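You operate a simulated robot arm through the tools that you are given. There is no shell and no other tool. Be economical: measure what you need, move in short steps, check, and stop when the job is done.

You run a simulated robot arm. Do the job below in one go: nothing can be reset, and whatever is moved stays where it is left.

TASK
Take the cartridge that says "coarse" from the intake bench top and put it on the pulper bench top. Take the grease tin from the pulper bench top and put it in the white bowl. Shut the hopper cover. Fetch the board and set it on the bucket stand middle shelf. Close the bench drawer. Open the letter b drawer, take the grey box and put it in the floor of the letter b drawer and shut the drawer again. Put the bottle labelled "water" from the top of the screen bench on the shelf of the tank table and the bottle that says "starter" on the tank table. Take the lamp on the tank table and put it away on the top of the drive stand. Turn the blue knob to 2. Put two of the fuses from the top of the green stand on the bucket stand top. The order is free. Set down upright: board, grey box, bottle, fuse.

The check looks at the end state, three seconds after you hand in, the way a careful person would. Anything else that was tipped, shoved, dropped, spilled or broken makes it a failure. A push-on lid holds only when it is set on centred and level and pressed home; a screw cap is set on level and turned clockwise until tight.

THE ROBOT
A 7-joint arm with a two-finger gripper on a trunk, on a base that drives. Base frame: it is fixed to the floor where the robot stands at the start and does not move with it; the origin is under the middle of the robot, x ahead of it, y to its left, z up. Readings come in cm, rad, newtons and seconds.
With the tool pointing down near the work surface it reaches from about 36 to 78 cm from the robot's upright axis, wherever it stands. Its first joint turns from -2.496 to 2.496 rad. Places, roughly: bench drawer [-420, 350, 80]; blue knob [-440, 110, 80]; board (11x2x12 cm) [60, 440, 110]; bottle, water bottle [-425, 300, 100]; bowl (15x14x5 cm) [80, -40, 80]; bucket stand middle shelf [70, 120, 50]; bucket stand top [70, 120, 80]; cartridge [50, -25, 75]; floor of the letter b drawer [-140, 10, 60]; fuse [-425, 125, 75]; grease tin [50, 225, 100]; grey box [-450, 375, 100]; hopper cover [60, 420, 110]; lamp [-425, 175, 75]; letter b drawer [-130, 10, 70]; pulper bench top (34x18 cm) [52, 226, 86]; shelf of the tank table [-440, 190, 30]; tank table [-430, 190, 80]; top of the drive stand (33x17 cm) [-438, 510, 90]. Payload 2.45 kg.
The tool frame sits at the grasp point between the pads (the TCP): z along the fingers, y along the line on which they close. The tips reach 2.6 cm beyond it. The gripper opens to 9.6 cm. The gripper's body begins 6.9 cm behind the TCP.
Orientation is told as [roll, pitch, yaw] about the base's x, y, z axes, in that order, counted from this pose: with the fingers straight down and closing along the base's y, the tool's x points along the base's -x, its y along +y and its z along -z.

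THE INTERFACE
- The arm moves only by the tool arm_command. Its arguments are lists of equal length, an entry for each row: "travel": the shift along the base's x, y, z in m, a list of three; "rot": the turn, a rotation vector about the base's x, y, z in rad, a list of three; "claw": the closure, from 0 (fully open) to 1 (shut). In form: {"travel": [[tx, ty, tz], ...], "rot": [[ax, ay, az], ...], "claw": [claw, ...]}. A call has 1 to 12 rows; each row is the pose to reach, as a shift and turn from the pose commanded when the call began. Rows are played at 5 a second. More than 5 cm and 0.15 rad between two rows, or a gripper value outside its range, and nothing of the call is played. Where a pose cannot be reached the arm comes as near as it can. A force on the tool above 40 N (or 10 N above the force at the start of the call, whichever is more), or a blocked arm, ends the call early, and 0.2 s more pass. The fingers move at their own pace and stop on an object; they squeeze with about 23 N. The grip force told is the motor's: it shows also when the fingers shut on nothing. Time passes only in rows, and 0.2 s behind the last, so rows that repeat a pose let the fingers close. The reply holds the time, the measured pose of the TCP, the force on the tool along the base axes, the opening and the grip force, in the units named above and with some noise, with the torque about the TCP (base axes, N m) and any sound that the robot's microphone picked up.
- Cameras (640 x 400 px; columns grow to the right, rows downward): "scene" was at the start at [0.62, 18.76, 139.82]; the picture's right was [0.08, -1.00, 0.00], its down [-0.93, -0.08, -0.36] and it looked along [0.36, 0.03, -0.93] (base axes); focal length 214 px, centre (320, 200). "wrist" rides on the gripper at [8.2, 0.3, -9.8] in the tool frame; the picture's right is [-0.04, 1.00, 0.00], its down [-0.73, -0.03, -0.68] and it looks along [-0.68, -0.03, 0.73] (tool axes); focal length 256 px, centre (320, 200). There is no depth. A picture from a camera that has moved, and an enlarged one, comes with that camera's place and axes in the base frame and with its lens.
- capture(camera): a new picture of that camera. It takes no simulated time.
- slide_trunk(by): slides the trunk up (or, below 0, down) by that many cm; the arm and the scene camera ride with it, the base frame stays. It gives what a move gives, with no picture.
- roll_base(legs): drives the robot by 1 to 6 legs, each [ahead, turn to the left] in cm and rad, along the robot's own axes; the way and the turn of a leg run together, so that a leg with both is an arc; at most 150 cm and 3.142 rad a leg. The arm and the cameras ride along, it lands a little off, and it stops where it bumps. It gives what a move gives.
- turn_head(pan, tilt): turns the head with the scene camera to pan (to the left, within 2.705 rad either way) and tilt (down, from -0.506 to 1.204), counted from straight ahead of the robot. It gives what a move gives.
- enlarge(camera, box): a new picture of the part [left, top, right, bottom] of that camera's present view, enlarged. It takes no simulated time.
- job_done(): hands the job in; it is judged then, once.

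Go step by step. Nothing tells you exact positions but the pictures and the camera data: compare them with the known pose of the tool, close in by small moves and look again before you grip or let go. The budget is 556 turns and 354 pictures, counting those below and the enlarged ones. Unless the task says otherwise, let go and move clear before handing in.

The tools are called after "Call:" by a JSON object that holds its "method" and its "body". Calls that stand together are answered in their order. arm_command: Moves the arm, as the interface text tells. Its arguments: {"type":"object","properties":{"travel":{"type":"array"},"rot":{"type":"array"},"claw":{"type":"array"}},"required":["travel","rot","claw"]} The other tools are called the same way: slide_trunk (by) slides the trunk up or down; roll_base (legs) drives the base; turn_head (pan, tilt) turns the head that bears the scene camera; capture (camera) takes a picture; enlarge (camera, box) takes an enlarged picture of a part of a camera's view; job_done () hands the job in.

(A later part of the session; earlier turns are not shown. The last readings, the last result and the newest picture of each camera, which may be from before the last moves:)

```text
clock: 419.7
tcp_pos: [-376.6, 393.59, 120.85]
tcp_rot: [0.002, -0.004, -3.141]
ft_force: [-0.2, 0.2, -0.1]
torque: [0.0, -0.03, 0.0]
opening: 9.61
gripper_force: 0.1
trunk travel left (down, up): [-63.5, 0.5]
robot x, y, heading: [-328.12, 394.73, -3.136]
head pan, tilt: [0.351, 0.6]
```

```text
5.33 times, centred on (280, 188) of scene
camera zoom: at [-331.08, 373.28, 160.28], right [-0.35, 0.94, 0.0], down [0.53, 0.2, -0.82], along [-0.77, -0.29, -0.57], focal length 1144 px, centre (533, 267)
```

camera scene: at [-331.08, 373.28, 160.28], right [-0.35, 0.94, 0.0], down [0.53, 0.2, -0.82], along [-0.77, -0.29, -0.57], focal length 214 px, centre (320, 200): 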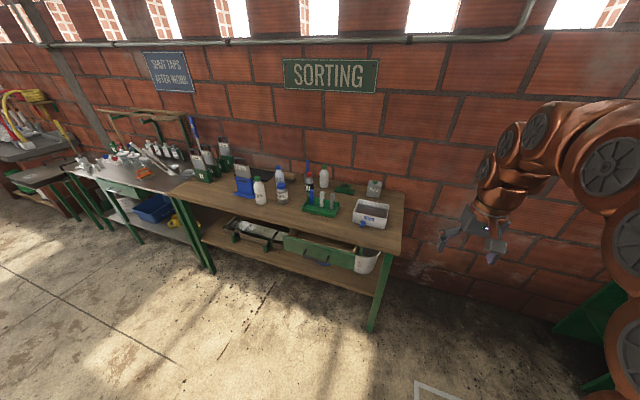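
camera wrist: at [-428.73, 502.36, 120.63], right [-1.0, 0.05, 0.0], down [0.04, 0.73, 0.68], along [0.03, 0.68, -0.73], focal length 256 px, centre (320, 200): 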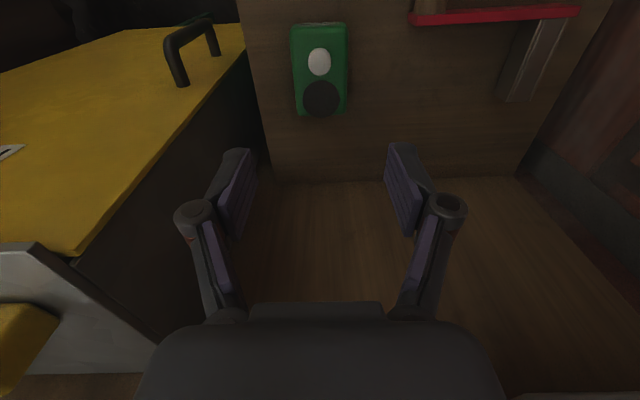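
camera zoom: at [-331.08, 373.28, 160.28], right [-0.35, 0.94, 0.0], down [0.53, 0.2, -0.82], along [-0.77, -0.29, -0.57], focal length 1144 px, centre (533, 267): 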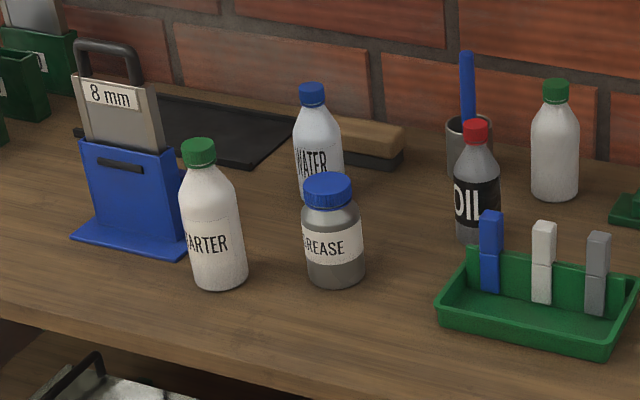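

I see the open green bench drawer, the STARTER and WATER bottles, and the grey box. First close the drawer: drive in front of it (y≈347) and lower the trunk.

Call:
{"method": "roll_base", "body": {"legs": [[0, 1.571], [48, 0], [0, -1.571], [12, 0]]}}

Call:
{"method": "slide_trunk", "body": {"by": -28}}

Call:
{"method": "turn_head", "body": {"pan": 0.1, "tilt": 0.8}}

Call:
{"method": "capture", "body": {"camera": "scene"}}

Call:
{"method": "capture", "body": {"camera": "wrist"}}

```text
clock: 431.1
tcp_pos: [-388.29, 347.21, 120.83]
tcp_rot: [0.003, -0.003, 3.123]
ft_force: [0.8, 0.1, -0.4]
torque: [0.0, -0.01, 0.01]
opening: 9.61
gripper_force: 0.0
trunk travel left (down, up): [-63.5, 0.5]
robot x, y, heading: [-339.61, 347.06, 3.124]
head pan, tilt: [0.351, 0.6]
```

```text
clock: 433.9
tcp_pos: [-388.26, 347.17, 92.94]
tcp_rot: [0.004, -0.003, 3.122]
ft_force: [-0.2, -1.2, 0.0]
torque: [0.0, 0.0, -0.01]
opening: 9.6
gripper_force: 0.1
trunk travel left (down, up): [-35.5, 28.5]
robot x, y, heading: [-339.87, 346.91, 3.126]
head pan, tilt: [0.351, 0.6]
```

```text
clock: 434.7
tcp_pos: [-388.37, 347.1, 92.99]
tcp_rot: [0.004, -0.003, 3.123]
ft_force: [0.6, -0.2, 0.3]
torque: [0.02, 0.02, 0.01]
opening: 9.59
gripper_force: 0.0
trunk travel left (down, up): [-35.5, 28.5]
robot x, y, heading: [-339.33, 346.48, 3.13]
head pan, tilt: [0.099, 0.799]
```

```text
232 pictures are left
camera scene: at [-342.96, 328.08, 130.6], right [-0.08, 1.0, 0.0], down [0.71, 0.06, -0.7], along [-0.69, -0.06, -0.72], focal length 214 px, centre (320, 200)
```

scene: 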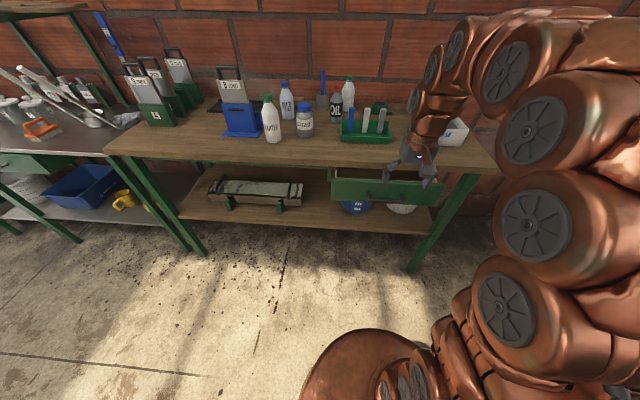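

```text
231 pictures are left
camera wrist: at [-380.15, 346.71, 102.66], right [-0.06, -1.0, 0.0], down [-0.73, 0.05, 0.68], along [-0.68, 0.04, -0.73], focal length 256 px, centre (320, 200)
```

wrist: 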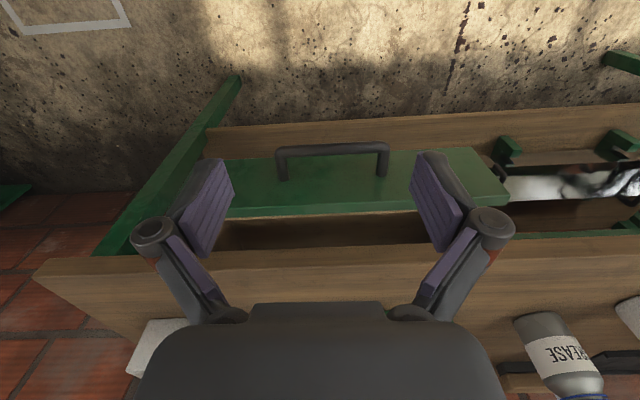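

Back the base 12 cm for room, then tilt the closed hand forward to push the drawer.

Call:
{"method": "roll_base", "body": {"legs": [[-12, 0]]}}

Call:
{"method": "arm_command", "body": {"travel": [[0, 0, 0], [0, 0, 0], [0, 0, 0], [0, 0, 0], [-0.01, -0.003, -0.015], [-0.02, -0.006, -0.03], [-0.04, -0.01, -0.05], [-0.06, -0.012, -0.08], [-0.08, -0.015, -0.115], [-0.1, -0.015, -0.115]], "rot": [[0, 0.13, 0], [0, 0.26, 0], [0, 0.39, 0], [0, 0.52, 0], [0, 0.65, 0], [0, 0.78, 0], [0, 0.91, 0], [0, 1.04, 0], [0, 1.17, 0], [0, 1.3, 0]], "claw": [1, 1, 1, 1, 1, 1, 1, 1, 1, 1]}}

Call:
{"method": "capture", "body": {"camera": "wrist"}}

Call:
{"method": "capture", "body": {"camera": "scene"}}

```text
clock: 436.0
tcp_pos: [-376.27, 346.98, 92.86]
tcp_rot: [0.003, -0.003, 3.122]
ft_force: [0.5, 0.1, 0.0]
torque: [0.0, -0.02, 0.01]
opening: 9.6
gripper_force: 0.1
trunk travel left (down, up): [-35.5, 28.5]
robot x, y, heading: [-327.39, 347.01, 3.123]
head pan, tilt: [0.099, 0.799]
```

```text
clock: 438.2
tcp_pos: [-393.32, 345.4, 85.87]
tcp_rot: [0.077, -1.308, 3.07]
ft_force: [0.1, -0.7, 0.3]
torque: [-0.02, -0.05, 0.01]
opening: 0.0
gripper_force: 23.3
out of reach, approached as far as the arm can: row 7, 8, 9, 10
trunk travel left (down, up): [-35.5, 28.5]
robot x, y, heading: [-327.17, 346.83, 3.125]
head pan, tilt: [0.099, 0.799]
```

```text
230 pictures are left
camera wrist: at [-381.76, 345.0, 80.55], right [-0.01, -1.0, 0.06], down [0.46, 0.05, 0.88], along [-0.89, 0.04, 0.46], focal length 256 px, centre (320, 200)
```

wrist: 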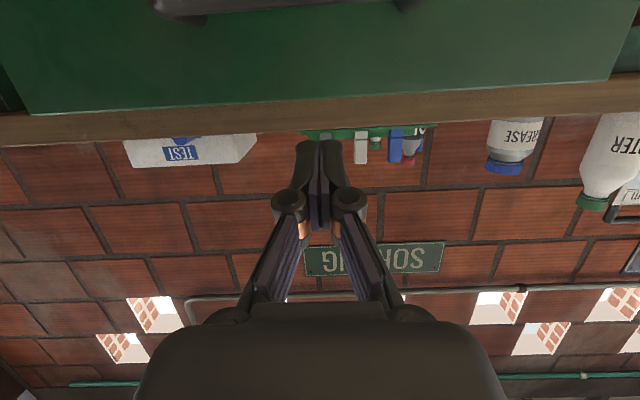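

```text
229 pictures are left
camera scene: at [-330.94, 327.91, 130.6], right [-0.08, 1.0, 0.0], down [0.71, 0.06, -0.7], along [-0.69, -0.06, -0.72], focal length 214 px, centre (320, 200)
```

scene: 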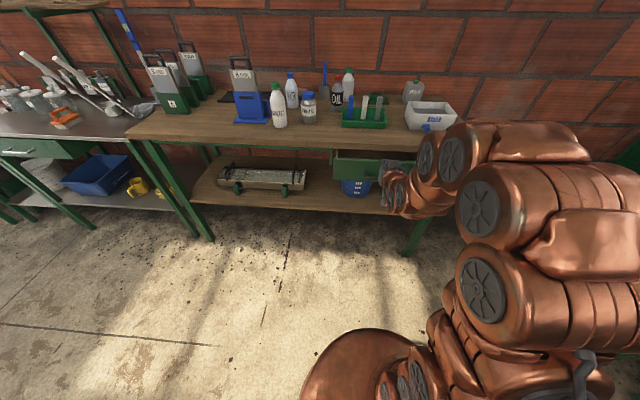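

Call:
{"method": "slide_trunk", "body": {"by": -5.5}}

Call:
{"method": "arm_command", "body": {"travel": [[-0.015, 0, 0], [-0.03, 0, 0], [-0.04, 0, 0], [-0.05, 0, 0], [-0.06, 0, 0], [-0.07, 0, 0], [-0.08, 0, 0], [-0.09, 0, 0], [-0.1, 0, 0]], "rot": [[0, 0, 0], [0, 0, 0], [0, 0, 0], [0, 0, 0], [0, 0, 0], [0, 0, 0], [0, 0, 0], [0, 0, 0], [0, 0, 0]], "claw": [1, 1, 1, 1, 1, 1, 1, 1, 1]}}

Call:
{"method": "capture", "body": {"camera": "wrist"}}

```text
clock: 439.1
tcp_pos: [-393.21, 345.38, 80.37]
tcp_rot: [0.073, -1.304, 3.069]
ft_force: [1.0, -0.9, -0.4]
torque: [0.01, 0.01, -0.02]
opening: 0.02
gripper_force: 23.1
trunk travel left (down, up): [-30.0, 34.0]
robot x, y, heading: [-327.7, 346.68, 3.122]
head pan, tilt: [0.099, 0.799]
```

```text
clock: 441.1
tcp_pos: [-403.33, 345.49, 80.28]
tcp_rot: [0.072, -1.303, 3.069]
ft_force: [0.1, 0.4, 0.1]
torque: [-0.04, -0.05, 0.05]
opening: 0.01
gripper_force: 28.3
trunk travel left (down, up): [-30.0, 34.0]
robot x, y, heading: [-327.52, 346.94, 3.128]
head pan, tilt: [0.099, 0.799]
```

```text
228 pictures are left
camera wrist: at [-391.69, 345.03, 74.99], right [-0.01, -1.0, 0.06], down [0.46, 0.05, 0.89], along [-0.89, 0.04, 0.46], focal length 256 px, centre (320, 200)
```

wrist: 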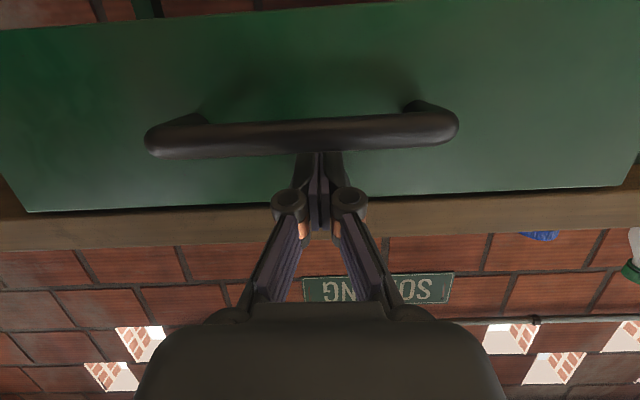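

Drawer is being pushed. Continue to the stop.

Call:
{"method": "arm_command", "body": {"travel": [[-0.01, 0, 0], [-0.02, 0, 0], [-0.03, 0, 0], [-0.04, 0, 0], [-0.05, 0, 0], [-0.06, 0, 0], [-0.07, 0, 0], [-0.08, 0, 0], [-0.09, 0, 0], [-0.1, 0, 0], [-0.11, 0, 0]], "rot": [[0, 0, 0], [0, 0, 0], [0, 0, 0], [0, 0, 0], [0, 0, 0], [0, 0, 0], [0, 0, 0], [0, 0, 0], [0, 0, 0], [0, 0, 0], [0, 0, 0]], "claw": [1, 1, 1, 1, 1, 1, 1, 1, 1, 1, 1]}}

Call:
{"method": "capture", "body": {"camera": "wrist"}}

Call:
{"method": "enlarge", "body": {"camera": "scene", "box": [180, 60, 480, 260]}}

```text
clock: 442.3
tcp_pos: [-407.4, 345.33, 80.36]
tcp_rot: [0.072, -1.299, 3.071]
ft_force: [38.4, 1.3, 10.9]
torque: [-0.03, 0.49, -0.03]
opening: 0.6
gripper_force: 28.4
trunk travel left (down, up): [-30.0, 34.0]
robot x, y, heading: [-327.74, 346.49, 3.121]
head pan, tilt: [0.099, 0.799]
stopped in row 5: the force on the tool passed its limit at 64 N (the readings are from after the stop); the commanded pose is now the measured one
```

```text
227 pictures are left
camera wrist: at [-395.76, 344.97, 75.18], right [-0.01, -1.0, 0.06], down [0.46, 0.05, 0.89], along [-0.89, 0.04, 0.46], focal length 256 px, centre (320, 200)
```

wrist: 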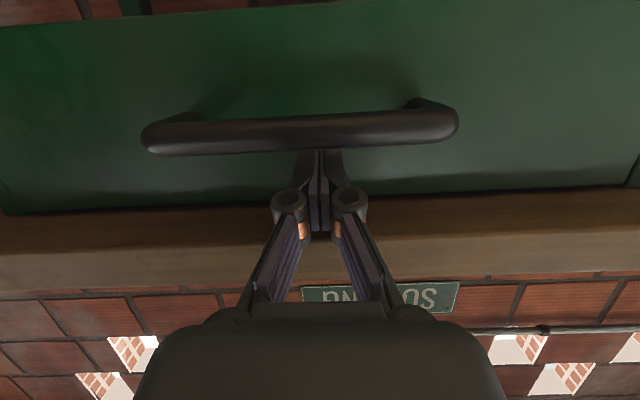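

```text
2.00 times, centred on (330, 160) of scene
camera zoom: at [-330.64, 327.91, 125.13], right [-0.08, 1.0, 0.0], down [0.71, 0.06, -0.7], along [-0.7, -0.06, -0.72], focal length 429 px, centre (300, 280)
```

zoom: 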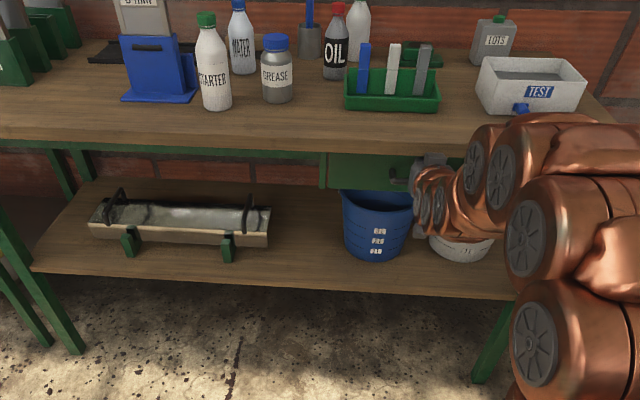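

The drawer reached its stop. Withdraw, raise, and move over in front of the bottles (y≈303).

Call:
{"method": "arm_command", "body": {"travel": [[0.03, 0, 0], [0.06, 0, 0], [0.09, 0, 0.01], [0.1, 0, 0.02], [0.1, 0, 0.04], [0.1, 0, 0.06], [0.1, 0, 0.08], [0.1, 0, 0.1], [0.1, 0, 0.12], [0.1, 0, 0.12]], "rot": [[0, 0, 0], [0, -0.13, 0], [0, -0.26, 0], [0, -0.39, 0], [0, -0.52, 0], [0, -0.65, 0], [0, -0.78, 0], [0, -0.91, 0], [0, -1.04, 0], [0, -1.17, 0]], "claw": [0.5, 0.5, 0.5, 0.5, 0.5, 0.5, 0.5, 0.5, 0.5, 0.5]}}

Call:
{"method": "slide_trunk", "body": {"by": 33.5}}

Call:
{"method": "roll_base", "body": {"legs": [[0, 1.58], [44, 0], [0, -1.571]]}}

Call:
{"method": "capture", "body": {"camera": "scene"}}

```text
clock: 444.5
tcp_pos: [-396.99, 345.22, 91.33]
tcp_rot: [0.007, -0.127, 3.122]
ft_force: [0.1, -0.5, -0.6]
torque: [0.02, 0.0, -0.03]
opening: 4.79
gripper_force: 0.1
out of reach, approached as far as the arm can: row 10
trunk travel left (down, up): [-30.0, 34.0]
robot x, y, heading: [-327.83, 346.68, 3.128]
head pan, tilt: [0.099, 0.799]
```

```text
clock: 447.8
tcp_pos: [-397.03, 345.11, 124.8]
tcp_rot: [0.007, -0.127, 3.121]
ft_force: [0.1, 0.3, 0.2]
torque: [-0.02, 0.0, 0.01]
opening: 4.8
gripper_force: 0.1
trunk travel left (down, up): [-63.5, 0.5]
robot x, y, heading: [-327.99, 346.94, 3.125]
head pan, tilt: [0.099, 0.799]
```

```text
clock: 458.1
tcp_pos: [-396.8, 300.86, 124.73]
tcp_rot: [0.006, -0.127, 3.126]
ft_force: [-0.6, 0.2, 0.6]
torque: [-0.02, 0.02, 0.02]
opening: 4.84
gripper_force: 0.1
trunk travel left (down, up): [-63.5, 0.5]
robot x, y, heading: [-327.53, 302.81, 3.131]
head pan, tilt: [0.099, 0.799]
```

```text
225 pictures are left
camera scene: at [-330.72, 283.75, 158.6], right [-0.09, 1.0, 0.0], down [0.71, 0.06, -0.7], along [-0.69, -0.06, -0.72], focal length 214 px, centre (320, 200)
```

scene: 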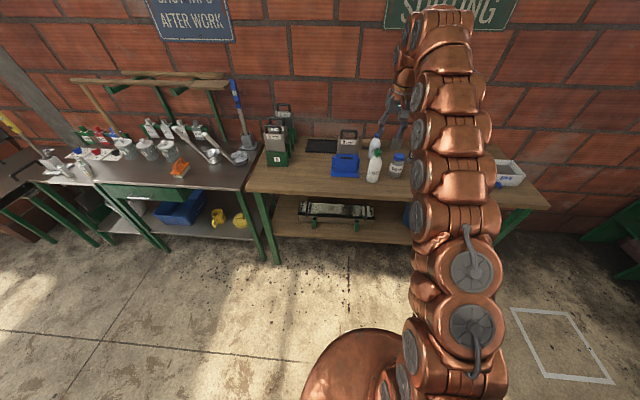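

Call:
{"method": "arm_command", "body": {"travel": [[0.045, 0, 0], [0.09, 0, 0], [0.13, 0, 0], [0.16, 0, 0]], "rot": [[0, -0.04, 0], [0, -0.08, 0], [0, -0.12, 0], [0, -0.127, 0]], "claw": [0, 0, 0, 0]}}

Call:
{"method": "roll_base", "body": {"legs": [[27, 0]]}}

Call:
{"method": "capture", "body": {"camera": "wrist"}}

Call:
{"method": "turn_head", "body": {"pan": 0.0, "tilt": 0.9}}

Call:
{"method": "enlarge", "body": {"camera": "scene", "box": [270, 60, 470, 190]}}

```text
clock: 459.1
tcp_pos: [-380.76, 300.84, 124.8]
tcp_rot: [0.003, 0.004, 3.127]
ft_force: [0.3, -0.4, 0.3]
torque: [0.03, -0.03, -0.03]
opening: 9.62
gripper_force: 0.0
trunk travel left (down, up): [-63.5, 0.5]
robot x, y, heading: [-327.59, 302.79, 3.131]
head pan, tilt: [0.099, 0.799]
```

```text
clock: 461.1
tcp_pos: [-407.94, 301.36, 124.86]
tcp_rot: [0.004, 0.001, 3.122]
ft_force: [0.8, 0.2, 0.7]
torque: [-0.02, 0.04, -0.01]
opening: 9.59
gripper_force: 0.1
trunk travel left (down, up): [-63.5, 0.5]
robot x, y, heading: [-354.53, 302.78, 3.13]
head pan, tilt: [0.099, 0.799]
```

```text
224 pictures are left
camera wrist: at [-399.78, 300.94, 134.59], right [-0.06, -1.0, 0.0], down [-0.73, 0.05, 0.68], along [-0.68, 0.04, -0.73], focal length 256 px, centre (320, 200)
```

wrist: 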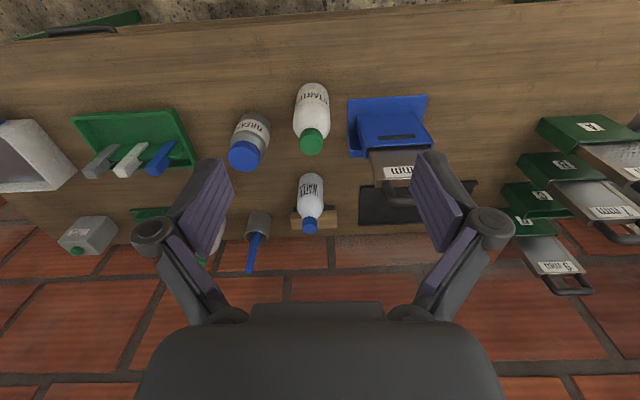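

```text
clock: 461.7
tcp_pos: [-407.96, 301.33, 124.85]
tcp_rot: [0.003, -0.001, 3.123]
ft_force: [0.0, 0.4, 0.1]
torque: [0.0, 0.0, -0.01]
opening: 9.61
gripper_force: 0.0
trunk travel left (down, up): [-63.5, 0.5]
robot x, y, heading: [-354.84, 302.91, 3.128]
head pan, tilt: [0.0, 0.901]
```

```text
3.08 times, centred on (370, 125) of scene
camera zoom: at [-357.34, 284.91, 157.81], right [0.01, 1.0, 0.0], down [0.78, -0.01, -0.62], along [-0.62, 0.01, -0.78], focal length 660 px, centre (166, 431)
```

zoom: 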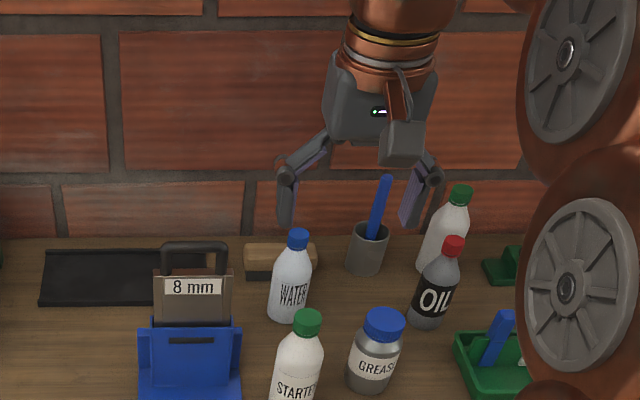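

Starter cap at (-418.5,303). Open to 8 cm, move over it and descend.

Call:
{"method": "arm_command", "body": {"travel": [[-0.04, 0.01, 0], [-0.08, 0.019, -0.01], [-0.106, 0.02, -0.04], [-0.106, 0.02, -0.085], [-0.106, 0.02, -0.13], [-0.106, 0.02, -0.17]], "rot": [[0, 0, 0.01], [0, 0, 0.02], [0, 0, 0.02], [0, 0, 0.02], [0, 0, 0.02], [0, 0, 0.02]], "claw": [0.167, 0.167, 0.167, 0.167, 0.167, 0.167]}}

Call:
{"method": "capture", "body": {"camera": "wrist"}}

```text
clock: 463.1
tcp_pos: [-418.52, 303.36, 107.89]
tcp_rot: [0.005, 0.0, -3.139]
ft_force: [0.4, 0.2, -0.9]
torque: [-0.02, 0.03, 0.02]
opening: 7.98
gripper_force: 0.0
trunk travel left (down, up): [-63.5, 0.5]
robot x, y, heading: [-354.33, 302.96, 3.131]
head pan, tilt: [0.0, 0.901]
```

```text
222 pictures are left
camera wrist: at [-410.34, 303.06, 117.65], right [-0.04, -1.0, 0.0], down [-0.73, 0.03, 0.68], along [-0.68, 0.02, -0.73], focal length 256 px, centre (320, 200)
```

wrist: 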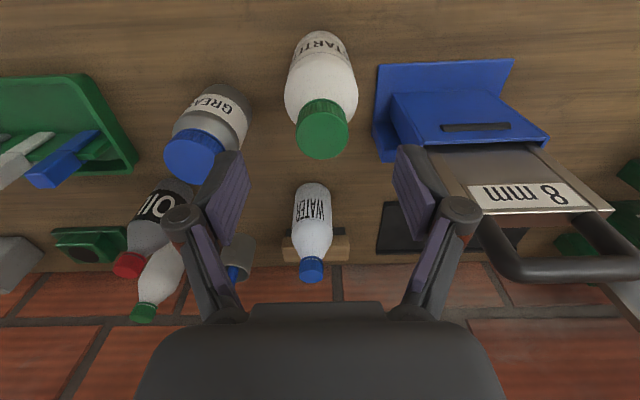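

Call:
{"method": "arm_command", "body": {"travel": [[0, 0, -0.04], [0, 0, -0.08], [0, 0, -0.12], [0, 0, -0.158], [0, 0, -0.158], [0, 0, -0.158], [0, 0, -0.158]], "rot": [[0, 0, 0], [0, 0, 0], [0, 0, 0], [0, 0, 0], [0, 0, 0], [0, 0, 0], [0, 0, 0]], "claw": [0.167, 0.167, 0.167, 0.167, 1, 1, 1]}}

Call:
{"method": "capture", "body": {"camera": "wrist"}}

```text
clock: 464.0
tcp_pos: [-418.99, 303.4, 96.17]
tcp_rot: [0.005, -0.021, -3.139]
ft_force: [3.7, 0.6, 20.6]
torque: [-0.03, 0.0, 0.02]
opening: 7.98
gripper_force: 0.2
trunk travel left (down, up): [-63.5, 0.5]
robot x, y, heading: [-354.3, 303.03, 3.129]
head pan, tilt: [0.0, 0.901]
stopped in row 4: the force on the tool passed its limit at 79 N (the readings are from after the stop); the commanded pose is now the measured one
```

```text
221 pictures are left
camera wrist: at [-410.64, 303.08, 105.8], right [-0.04, -1.0, 0.0], down [-0.72, 0.03, 0.69], along [-0.69, 0.02, -0.72], focal length 256 px, centre (320, 200)
```

wrist: 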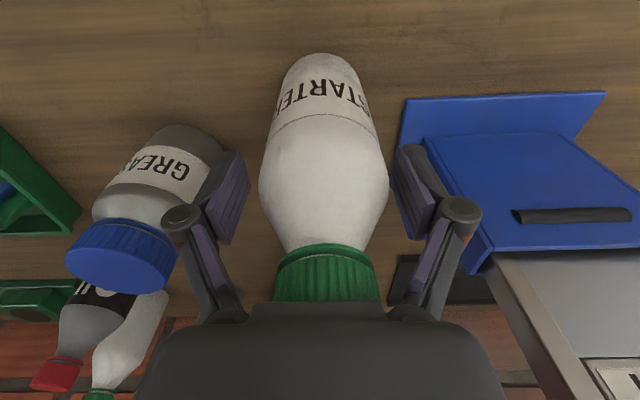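

The palm touched the cap (bottle still upright). Ease up 0.5 cm and close.

Call:
{"method": "arm_command", "body": {"travel": [[0, 0, 0.005], [0, 0, 0.005], [0, 0, 0.005], [0, 0, 0.005]], "rot": [[0, -0.02, 0], [0, -0.02, 0], [0, -0.02, 0], [0, -0.02, 0]], "claw": [0.167, 1, 1, 1]}}

Call:
{"method": "capture", "body": {"camera": "wrist"}}

```text
clock: 465.0
tcp_pos: [-418.99, 303.31, 96.36]
tcp_rot: [0.004, 0.007, -3.139]
ft_force: [-0.6, 0.0, -0.4]
torque: [0.02, -0.03, -0.02]
opening: 5.92
gripper_force: 22.9
trunk travel left (down, up): [-63.5, 0.5]
robot x, y, heading: [-354.62, 303.19, 3.126]
head pan, tilt: [0.0, 0.901]
```

```text
220 pictures are left
camera wrist: at [-410.84, 303.07, 106.19], right [-0.04, -1.0, 0.0], down [-0.74, 0.03, 0.67], along [-0.67, 0.02, -0.74], focal length 256 px, centre (320, 200)
```

wrist: 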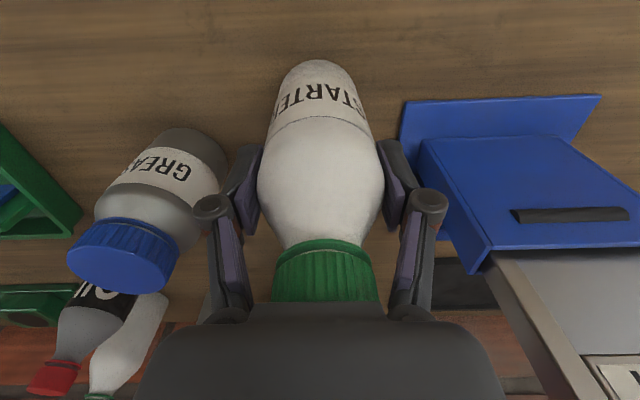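

Call:
{"method": "arm_command", "body": {"travel": [[0, 0, 0.015], [0, 0, 0.03], [0, 0, 0.03]], "rot": [[0, 0, 0], [0, 0, 0], [0, 0, 0]], "claw": [1, 1, 1]}}

Call:
{"method": "capture", "body": {"camera": "wrist"}}

```text
clock: 465.8
tcp_pos: [-418.85, 303.28, 99.45]
tcp_rot: [0.004, 0.006, -3.139]
ft_force: [0.5, -0.6, -3.3]
torque: [-0.02, 0.01, 0.01]
opening: 5.93
gripper_force: 23.4
trunk travel left (down, up): [-63.5, 0.5]
robot x, y, heading: [-354.71, 303.05, 3.125]
head pan, tilt: [0.0, 0.901]
```

```text
219 pictures are left
camera wrist: at [-410.82, 303.02, 109.24], right [-0.04, -1.0, 0.0], down [-0.74, 0.03, 0.67], along [-0.67, 0.02, -0.74], focal length 256 px, centre (320, 200)
```

wrist: 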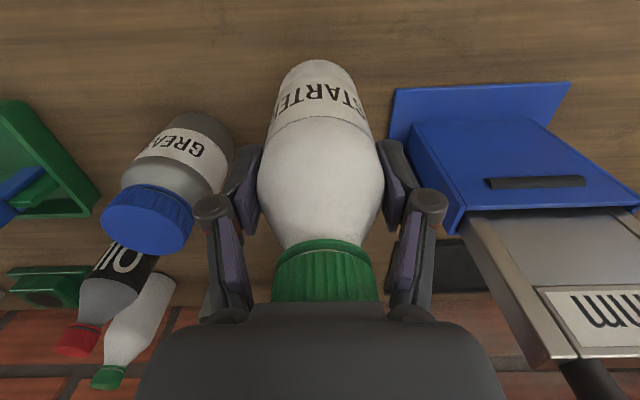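

Held well. Lift, retract, and drive to the tank table.

Call:
{"method": "arm_command", "body": {"travel": [[0, 0, 0.045], [0, 0, 0.09], [0, 0, 0.135], [0, 0, 0.18], [0.03, 0, 0.21], [0.07, 0, 0.23], [0.11, 0, 0.25], [0.15, 0, 0.26]], "rot": [[0, 0, 0], [0, 0, 0], [0, 0, 0], [0, 0, 0], [0, 0, 0], [0, 0, 0], [0, 0, 0], [0, 0, 0]], "claw": [1, 1, 1, 1, 1, 1, 1, 1]}}

Call:
{"method": "roll_base", "body": {"legs": [[-28, 0], [0, 1.581], [125, 0], [0, -1.571], [20, 0]]}}

Call:
{"method": "capture", "body": {"camera": "wrist"}}

Call:
{"method": "turn_head", "body": {"pan": 0.2, "tilt": 0.8}}

Call:
{"method": "capture", "body": {"camera": "scene"}}

```text
clock: 467.6
tcp_pos: [-403.91, 303.26, 125.35]
tcp_rot: [0.003, 0.006, -3.139]
ft_force: [0.3, -1.1, -3.4]
torque: [0.01, -0.02, -0.02]
opening: 5.9
gripper_force: 23.4
trunk travel left (down, up): [-63.5, 0.5]
robot x, y, heading: [-354.46, 302.92, 3.131]
head pan, tilt: [0.0, 0.901]
```

```text
clock: 484.3
tcp_pos: [-395.45, 176.74, 125.34]
tcp_rot: [0.002, 0.006, -3.112]
ft_force: [0.1, -0.1, -2.5]
torque: [-0.02, 0.0, 0.01]
opening: 5.96
gripper_force: 23.3
trunk travel left (down, up): [-63.5, 0.5]
robot x, y, heading: [-345.91, 177.91, -3.127]
head pan, tilt: [0.0, 0.901]
```

```text
218 pictures are left
camera wrist: at [-387.37, 176.77, 135.28], right [-0.01, -1.0, 0.0], down [-0.74, 0.01, 0.67], along [-0.67, 0.0, -0.74], focal length 256 px, centre (320, 200)
```

wrist: 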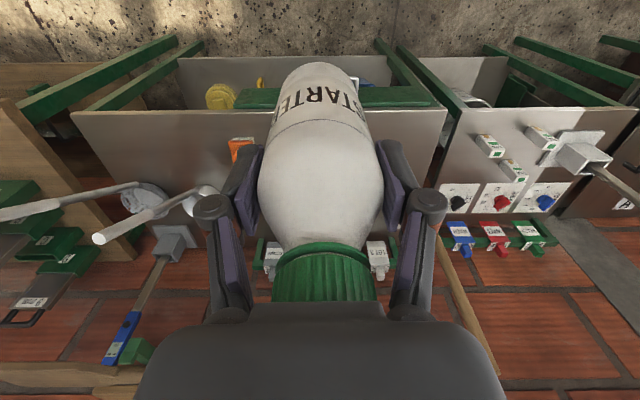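

```text
clock: 485.0
tcp_pos: [-395.42, 176.83, 125.39]
tcp_rot: [0.004, 0.005, -3.112]
ft_force: [0.6, -0.1, -2.7]
torque: [-0.04, -0.01, 0.0]
opening: 5.93
gripper_force: 23.1
trunk travel left (down, up): [-63.5, 0.5]
robot x, y, heading: [-346.07, 177.68, -3.129]
head pan, tilt: [0.201, 0.799]
```

```text
217 pictures are left
camera scene: at [-348.72, 158.12, 158.59], right [-0.21, 0.98, 0.0], down [0.7, 0.15, -0.7], along [-0.68, -0.15, -0.72], focal length 214 px, centre (320, 200)
```

scene: 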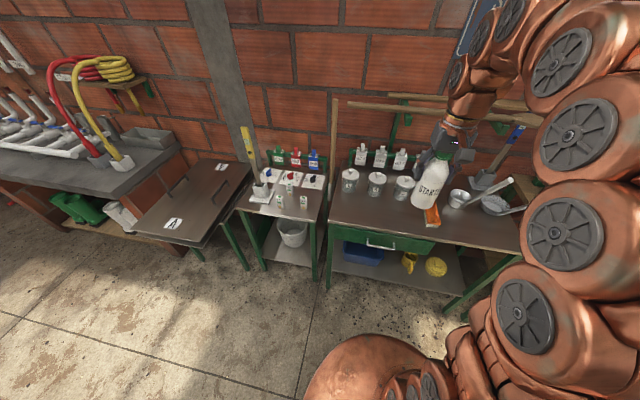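

Place the starter at (-417,170), in front of the jars.

Call:
{"method": "arm_command", "body": {"travel": [[-0.045, -0.015, 0], [-0.09, -0.03, 0], [-0.135, -0.045, 0], [-0.18, -0.06, -0.01], [-0.215, -0.068, -0.04], [-0.215, -0.068, -0.085], [-0.215, -0.068, -0.13], [-0.215, -0.068, -0.175], [-0.215, -0.068, -0.22], [-0.215, -0.068, -0.26], [-0.215, -0.068, -0.3]], "rot": [[0, 0, 0], [0, 0, 0], [0, 0, 0], [0, 0, 0], [0, 0, 0], [0, 0, 0], [0, 0, 0], [0, 0, 0], [0, 0, 0], [0, 0, 0], [0, 0, 0]], "claw": [1, 1, 1, 1, 1, 1, 1, 1, 1, 1, 1]}}

Call:
{"method": "capture", "body": {"camera": "wrist"}}

Call:
{"method": "enlarge", "body": {"camera": "scene", "box": [300, 120, 500, 260]}}

```text
clock: 487.4
tcp_pos: [-417.1, 169.87, 95.51]
tcp_rot: [0.003, 0.003, -3.112]
ft_force: [0.1, 0.2, -2.6]
torque: [-0.01, 0.02, -0.01]
opening: 5.97
gripper_force: 22.7
out of reach, approached as far as the arm can: row 4, 5, 6
trunk travel left (down, up): [-63.5, 0.5]
robot x, y, heading: [-346.46, 177.99, -3.124]
head pan, tilt: [0.201, 0.799]
```

```text
216 pictures are left
camera wrist: at [-408.98, 169.92, 105.23], right [-0.01, -1.0, 0.0], down [-0.74, 0.01, 0.68], along [-0.68, 0.0, -0.74], focal length 256 px, centre (320, 200)
```

wrist: 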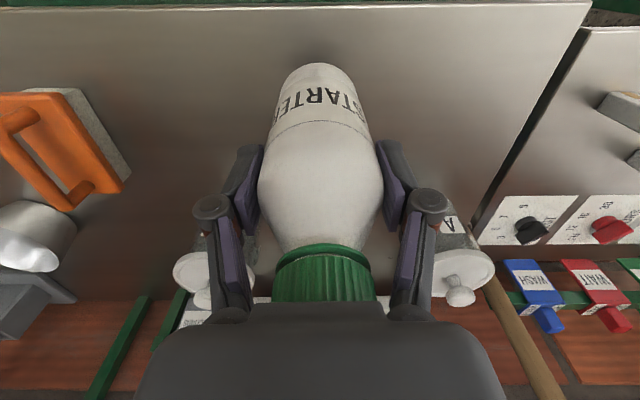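

```text
2.86 times, centred on (400, 190) of scene
camera zoom: at [-348.71, 158.11, 158.6], right [-0.21, 0.98, 0.0], down [0.7, 0.15, -0.7], along [-0.68, -0.15, -0.72], focal length 613 px, centre (91, 229)
```

zoom: 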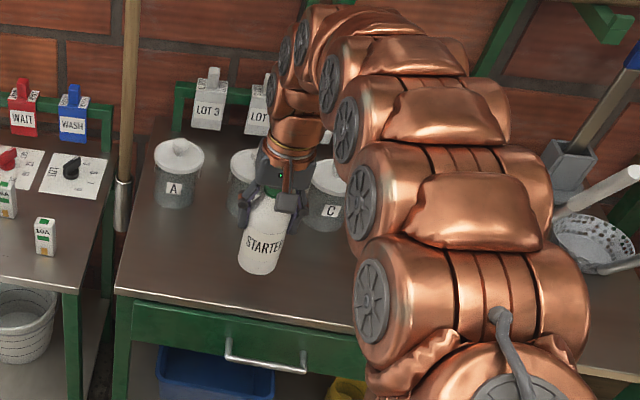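

Call:
{"method": "arm_command", "body": {"travel": [[0, 0, -0.03], [0, 0, -0.05], [0, 0, -0.056], [0, 0, -0.061], [0, 0, -0.066], [0, 0, -0.071]], "rot": [[0, 0, 0], [0, 0, 0], [0, 0, 0], [0, 0, 0], [0, 0, 0], [0, 0, 0]], "claw": [1, 1, 1, 1, 1, 1]}}

```text
clock: 488.4
tcp_pos: [-417.07, 170.1, 90.01]
tcp_rot: [0.005, -0.004, -3.112]
ft_force: [4.5, 0.1, 27.3]
torque: [-0.34, -0.13, 0.09]
opening: 5.96
gripper_force: 23.0
trunk travel left (down, up): [-63.5, 0.5]
robot x, y, heading: [-346.07, 178.05, -3.125]
head pan, tilt: [0.201, 0.799]
stopped in row 4: the force on the tool passed its limit at 46 N (the readings are from after the stop); the commanded pose is now the measured one
```

On the table. Release with a small opening and lift.

Call:
{"method": "arm_command", "body": {"travel": [[0, 0, 0.002], [0, 0, 0.002], [0, 0, 0.002], [0, 0, 0.03], [0, 0, 0.07], [0, 0, 0.11], [0, 0, 0.15], [0, 0, 0.19]], "rot": [[0, 0, 0], [0, 0, 0], [0, 0, 0], [0, 0, 0], [0, 0, 0], [0, 0, 0], [0, 0, 0], [0, 0, 0]], "claw": [0.15, 0.15, 0.15, 0.15, 0.15, 0.15, 0.15, 0.15]}}

Call:
{"method": "capture", "body": {"camera": "wrist"}}

```text
clock: 490.2
tcp_pos: [-417.24, 170.03, 108.86]
tcp_rot: [0.004, 0.002, -3.112]
ft_force: [-0.2, -0.4, -0.4]
torque: [-0.01, -0.02, -0.02]
opening: 8.16
gripper_force: 0.1
trunk travel left (down, up): [-63.5, 0.5]
robot x, y, heading: [-345.62, 177.92, -3.124]
head pan, tilt: [0.201, 0.799]
```

```text
214 pictures are left
camera wrist: at [-409.0, 169.9, 118.64], right [-0.01, -1.0, 0.0], down [-0.73, 0.01, 0.68], along [-0.68, 0.0, -0.74], focal length 256 px, centre (320, 200)
```

wrist: 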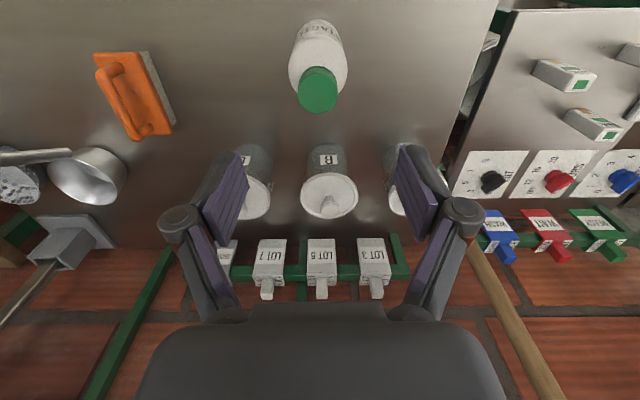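

Starter is on the tank table. Now go back for the WATER bottle; it will be gripped with a tilted hand so it can go on the low shelf.

Call:
{"method": "arm_command", "body": {"travel": [[0.04, 0.01, 0.02], [0.08, 0.02, 0.04], [0.12, 0.04, 0.06], [0.16, 0.06, 0.08], [0.2, 0.08, 0.1], [0.23, 0.08, 0.12]], "rot": [[0, 0, 0], [0, 0, 0], [0, 0, 0], [0, 0, 0], [0, 0, 0], [0, 0, 0]], "claw": [0, 0, 0, 0, 0, 0]}}

Call:
{"method": "roll_base", "body": {"legs": [[-20, 0], [0, -1.588], [127, 0], [0, 1.571], [32, 0]]}}

Call:
{"method": "capture", "body": {"camera": "wrist"}}

```text
clock: 491.6
tcp_pos: [-394.25, 178.08, 120.73]
tcp_rot: [0.005, 0.002, -3.112]
ft_force: [-0.9, -0.3, 0.3]
torque: [-0.03, -0.04, -0.04]
opening: 9.6
gripper_force: 0.1
trunk travel left (down, up): [-63.5, 0.5]
robot x, y, heading: [-345.93, 177.86, -3.13]
head pan, tilt: [0.201, 0.799]
```

```text
clock: 508.7
tcp_pos: [-406.61, 306.47, 120.84]
tcp_rot: [0.006, 0.0, -3.116]
ft_force: [0.2, -0.3, 0.3]
torque: [-0.02, 0.01, 0.0]
opening: 9.58
gripper_force: 0.1
trunk travel left (down, up): [-63.5, 0.5]
robot x, y, heading: [-358.31, 306.62, -3.131]
head pan, tilt: [0.201, 0.799]
```

```text
213 pictures are left
camera wrist: at [-398.44, 306.42, 130.62], right [-0.01, -1.0, 0.0], down [-0.73, 0.01, 0.68], along [-0.68, 0.01, -0.73], focal length 256 px, centre (320, 200)
```

wrist: 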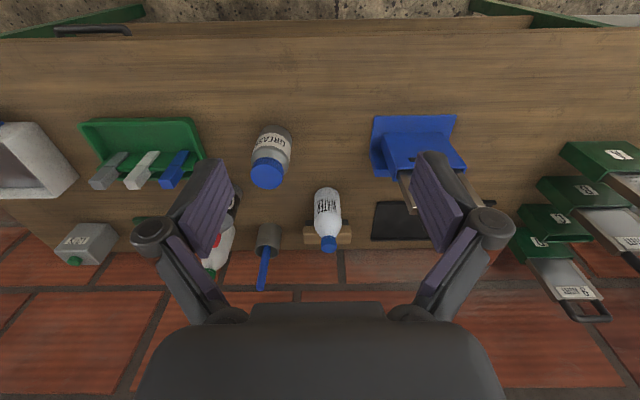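

WATER bottle centre ≈ (-438,305.5). Tilt the hand forward 0.9 rad and approach between the jar and the block.

Call:
{"method": "arm_command", "body": {"travel": [[-0.01, -0.002, 0.0], [-0.02, -0.004, -0.01], [-0.03, -0.006, -0.02], [-0.05, -0.008, -0.03], [-0.07, -0.01, -0.05], [-0.09, -0.01, -0.07], [-0.12, -0.01, -0.09]], "rot": [[0, 0.13, -0.005], [0, 0.26, -0.01], [0, 0.39, -0.02], [0, 0.52, -0.025], [0, 0.65, -0.025], [0, 0.78, -0.025], [0, 0.9, -0.025]], "claw": [0, 0, 0, 0, 0, 0, 0]}}

Call:
{"method": "capture", "body": {"camera": "wrist"}}

```text
clock: 510.3
tcp_pos: [-418.76, 305.36, 111.83]
tcp_rot: [-0.012, -0.904, -3.132]
ft_force: [0.2, 0.9, 0.0]
torque: [0.03, -0.03, 0.0]
opening: 9.61
gripper_force: 0.1
trunk travel left (down, up): [-63.5, 0.5]
robot x, y, heading: [-359.07, 306.03, -3.125]
head pan, tilt: [0.201, 0.799]
```

```text
212 pictures are left
camera wrist: at [-405.95, 305.03, 111.51], right [-0.03, -1.0, 0.02], down [0.08, 0.02, 1.0], along [-1.0, 0.03, 0.08], focal length 256 px, centre (320, 200)
```

wrist: 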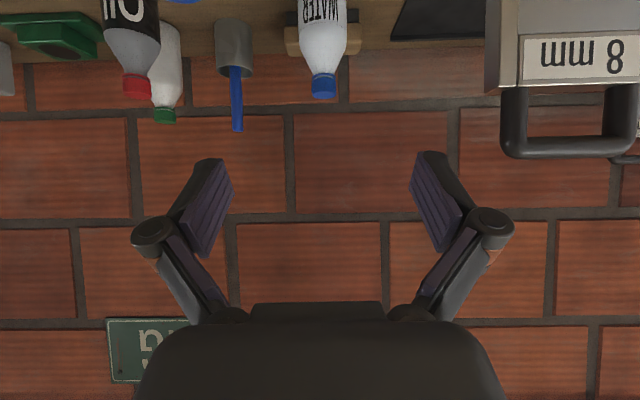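

Call:
{"method": "arm_command", "body": {"travel": [[-0.033, 0.001, -0.037], [-0.066, 0.001, -0.075], [-0.1, 0.001, -0.112]], "rot": [[0, 0, 0], [0, 0, 0], [0, 0, 0]], "claw": [0.1, 0.1, 0.1]}}

Call:
{"method": "capture", "body": {"camera": "wrist"}}

```text
refused: row 2 steps farther than a row can; nothing moved
```

```text
211 pictures are left
camera wrist: at [-405.95, 305.03, 111.51], right [-0.03, -1.0, 0.02], down [0.08, 0.02, 1.0], along [-1.0, 0.03, 0.08], focal length 256 px, centre (320, 200)
```

wrist: 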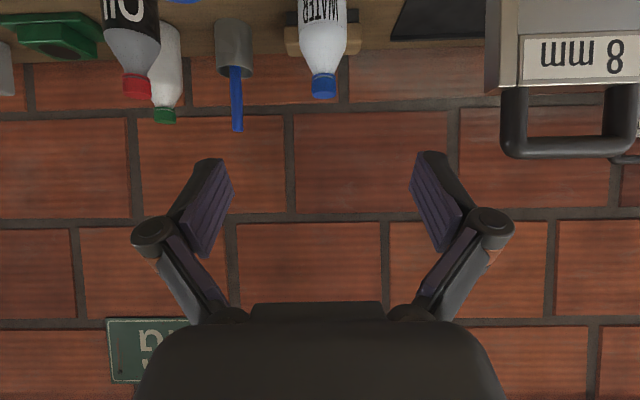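

Call:
{"method": "arm_command", "body": {"travel": [[-0.025, 0.001, -0.028], [-0.05, 0.001, -0.056], [-0.075, 0.001, -0.084], [-0.1, 0.001, -0.112]], "rot": [[0, 0, 0], [0, 0, 0], [0, 0, 0], [0, 0, 0]], "claw": [0.1, 0.1, 0.1, 0.1]}}

Call:
{"method": "capture", "body": {"camera": "wrist"}}

```text
clock: 511.3
tcp_pos: [-428.64, 305.55, 100.54]
tcp_rot: [-0.012, -0.899, -3.135]
ft_force: [1.2, 0.1, -0.1]
torque: [-0.01, 0.03, 0.04]
opening: 8.61
gripper_force: 0.0
trunk travel left (down, up): [-63.5, 0.5]
robot x, y, heading: [-358.27, 306.18, -3.135]
head pan, tilt: [0.201, 0.799]
```

```text
210 pictures are left
camera wrist: at [-415.93, 305.22, 100.26], right [-0.03, -1.0, 0.02], down [0.07, 0.02, 1.0], along [-1.0, 0.03, 0.07], focal length 256 px, centre (320, 200)
```

wrist: 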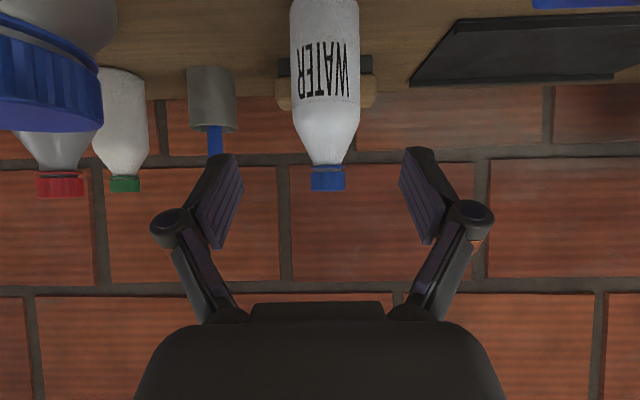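

Call:
{"method": "arm_command", "body": {"travel": [[-0.03, 0, -0.024], [-0.06, 0, -0.048], [-0.085, 0, -0.068], [-0.098, 0, -0.078], [-0.098, 0, -0.078], [-0.098, 0, -0.078], [-0.098, 0, -0.078]], "rot": [[0, 0, 0], [0, 0, 0], [0, 0, 0], [0, 0, 0], [0, 0, 0], [0, 0, 0], [0, 0, 0]], "claw": [0.1, 0.1, 0.1, 0.1, 1, 1, 1]}}

Call:
{"method": "capture", "body": {"camera": "wrist"}}

```text
clock: 512.9
tcp_pos: [-438.45, 305.49, 92.83]
tcp_rot: [-0.012, -0.901, -3.134]
ft_force: [-1.1, -0.8, 1.2]
torque: [0.03, 0.07, 0.01]
opening: 5.63
gripper_force: 22.6
trunk travel left (down, up): [-63.5, 0.5]
robot x, y, heading: [-358.33, 306.12, -3.127]
head pan, tilt: [0.201, 0.799]
```

```text
209 pictures are left
camera wrist: at [-425.71, 305.22, 92.58], right [-0.03, -1.0, 0.02], down [0.08, 0.02, 1.0], along [-1.0, 0.03, 0.08], focal length 256 px, centre (320, 200)
```

wrist: 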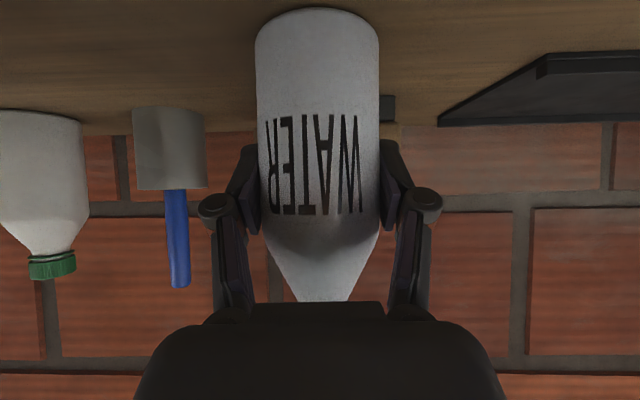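

Gripped. Lift and retract, keeping the tilt.

Call:
{"method": "arm_command", "body": {"travel": [[0, 0, 0.03], [0, 0, 0.07], [0, 0, 0.11], [0, 0, 0.15], [0.03, 0, 0.18], [0.07, 0, 0.2], [0.11, 0, 0.21], [0.15, 0, 0.21], [0.19, 0, 0.21], [0.22, 0, 0.21]], "rot": [[0, 0, 0], [0, 0, 0], [0, 0, 0], [0, 0, 0], [0, 0, 0], [0, 0, 0], [0, 0, 0], [0, 0, 0], [0, 0, 0], [0, 0, 0]], "claw": [1, 1, 1, 1, 1, 1, 1, 1, 1, 1]}}

Call:
{"method": "roll_base", "body": {"legs": [[-48, 0], [0, 1.571], [120, 0], [0, -1.576]]}}

Call:
{"method": "slide_trunk", "body": {"by": -60}}

Call:
{"method": "turn_head", "body": {"pan": 0.1, "tilt": 0.4}}

Call:
{"method": "capture", "body": {"camera": "scene"}}

Call:
{"method": "capture", "body": {"camera": "wrist"}}

```text
clock: 515.1
tcp_pos: [-416.4, 305.7, 113.76]
tcp_rot: [-0.013, -0.9, -3.133]
ft_force: [0.0, -1.2, -2.1]
torque: [-0.02, -0.01, -0.03]
opening: 5.59
gripper_force: 22.2
trunk travel left (down, up): [-63.5, 0.5]
robot x, y, heading: [-358.63, 306.1, -3.131]
head pan, tilt: [0.201, 0.799]
```

```text
clock: 531.3
tcp_pos: [-367.25, 185.28, 113.88]
tcp_rot: [-0.013, -0.902, -3.122]
ft_force: [-0.2, 0.4, -3.1]
torque: [0.01, 0.0, 0.01]
opening: 5.61
gripper_force: 22.9
trunk travel left (down, up): [-63.5, 0.5]
robot x, y, heading: [-309.25, 186.22, -3.119]
head pan, tilt: [0.201, 0.799]
```

```text
refused: -60 is not a number from -40 to 40
```

```text
clock: 532.2
tcp_pos: [-367.08, 185.38, 113.81]
tcp_rot: [-0.012, -0.902, -3.122]
ft_force: [0.2, 0.7, -2.8]
torque: [0.0, 0.0, -0.01]
opening: 5.62
gripper_force: 23.3
trunk travel left (down, up): [-63.5, 0.5]
robot x, y, heading: [-309.34, 186.34, -3.115]
head pan, tilt: [0.099, 0.4]
```

```text
208 pictures are left
camera scene: at [-313.01, 167.46, 162.1], right [-0.12, 0.99, 0.0], down [0.39, 0.05, -0.92], along [-0.91, -0.11, -0.39], focal length 214 px, centre (320, 200)
```

scene: 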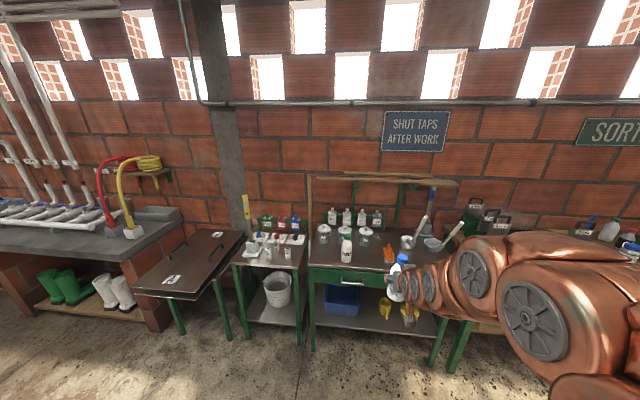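

```text
207 pictures are left
camera wrist: at [-354.43, 185.16, 113.5], right [-0.01, -1.0, 0.02], down [0.08, 0.02, 1.0], along [-1.0, 0.02, 0.08], focal length 256 px, centre (320, 200)
```

wrist: 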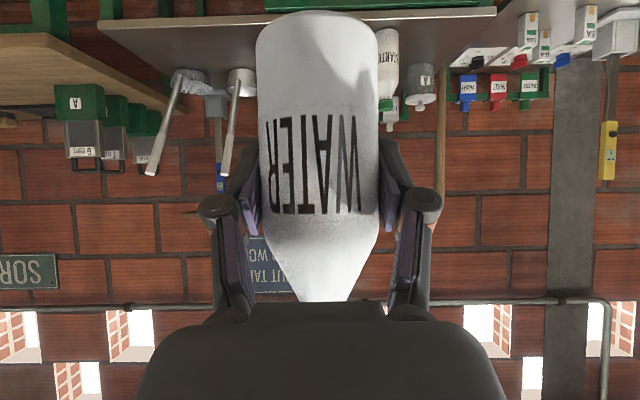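

Shelf gap between blue bin (y<180) and yellow jug (y>194) is at y≈187. Lower the trunk in two steps.

Call:
{"method": "slide_trunk", "body": {"by": -40}}

Call:
{"method": "slide_trunk", "body": {"by": -20}}

Call:
{"method": "capture", "body": {"camera": "wrist"}}

Call:
{"method": "capture", "body": {"camera": "scene"}}

```text
clock: 536.0
tcp_pos: [-367.2, 185.42, 73.79]
tcp_rot: [-0.012, -0.9, -3.123]
ft_force: [0.2, -0.3, -2.8]
torque: [0.01, -0.01, 0.0]
opening: 5.59
gripper_force: 23.4
trunk travel left (down, up): [-23.5, 40.5]
robot x, y, heading: [-309.1, 186.35, -3.122]
head pan, tilt: [0.099, 0.4]
```

```text
clock: 538.2
tcp_pos: [-367.2, 185.26, 53.85]
tcp_rot: [-0.013, -0.902, -3.123]
ft_force: [0.5, -0.1, -3.1]
torque: [0.01, -0.01, 0.01]
opening: 5.58
gripper_force: 22.8
trunk travel left (down, up): [-3.5, 60.5]
robot x, y, heading: [-309.55, 186.38, -3.119]
head pan, tilt: [0.099, 0.4]
```

```text
206 pictures are left
camera wrist: at [-354.43, 185.17, 53.51], right [-0.01, -1.0, 0.02], down [0.08, 0.02, 1.0], along [-1.0, 0.02, 0.08], focal length 256 px, centre (320, 200)
```

wrist: 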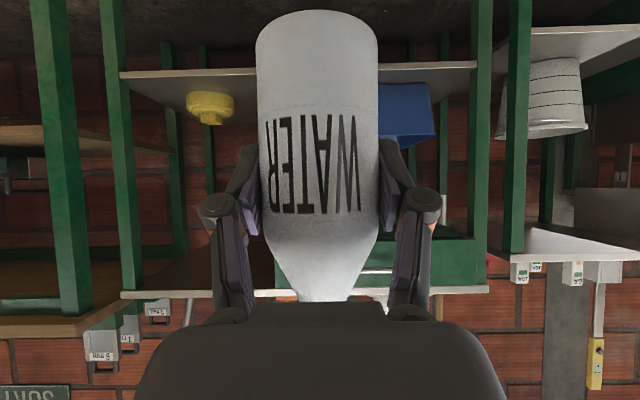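

```text
205 pictures are left
camera scene: at [-313.0, 167.47, 102.11], right [-0.12, 0.99, 0.0], down [0.39, 0.05, -0.92], along [-0.91, -0.11, -0.39], focal length 214 px, centre (320, 200)
```

scene: 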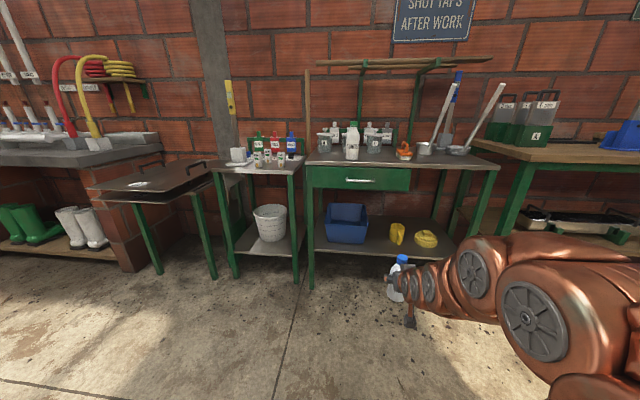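

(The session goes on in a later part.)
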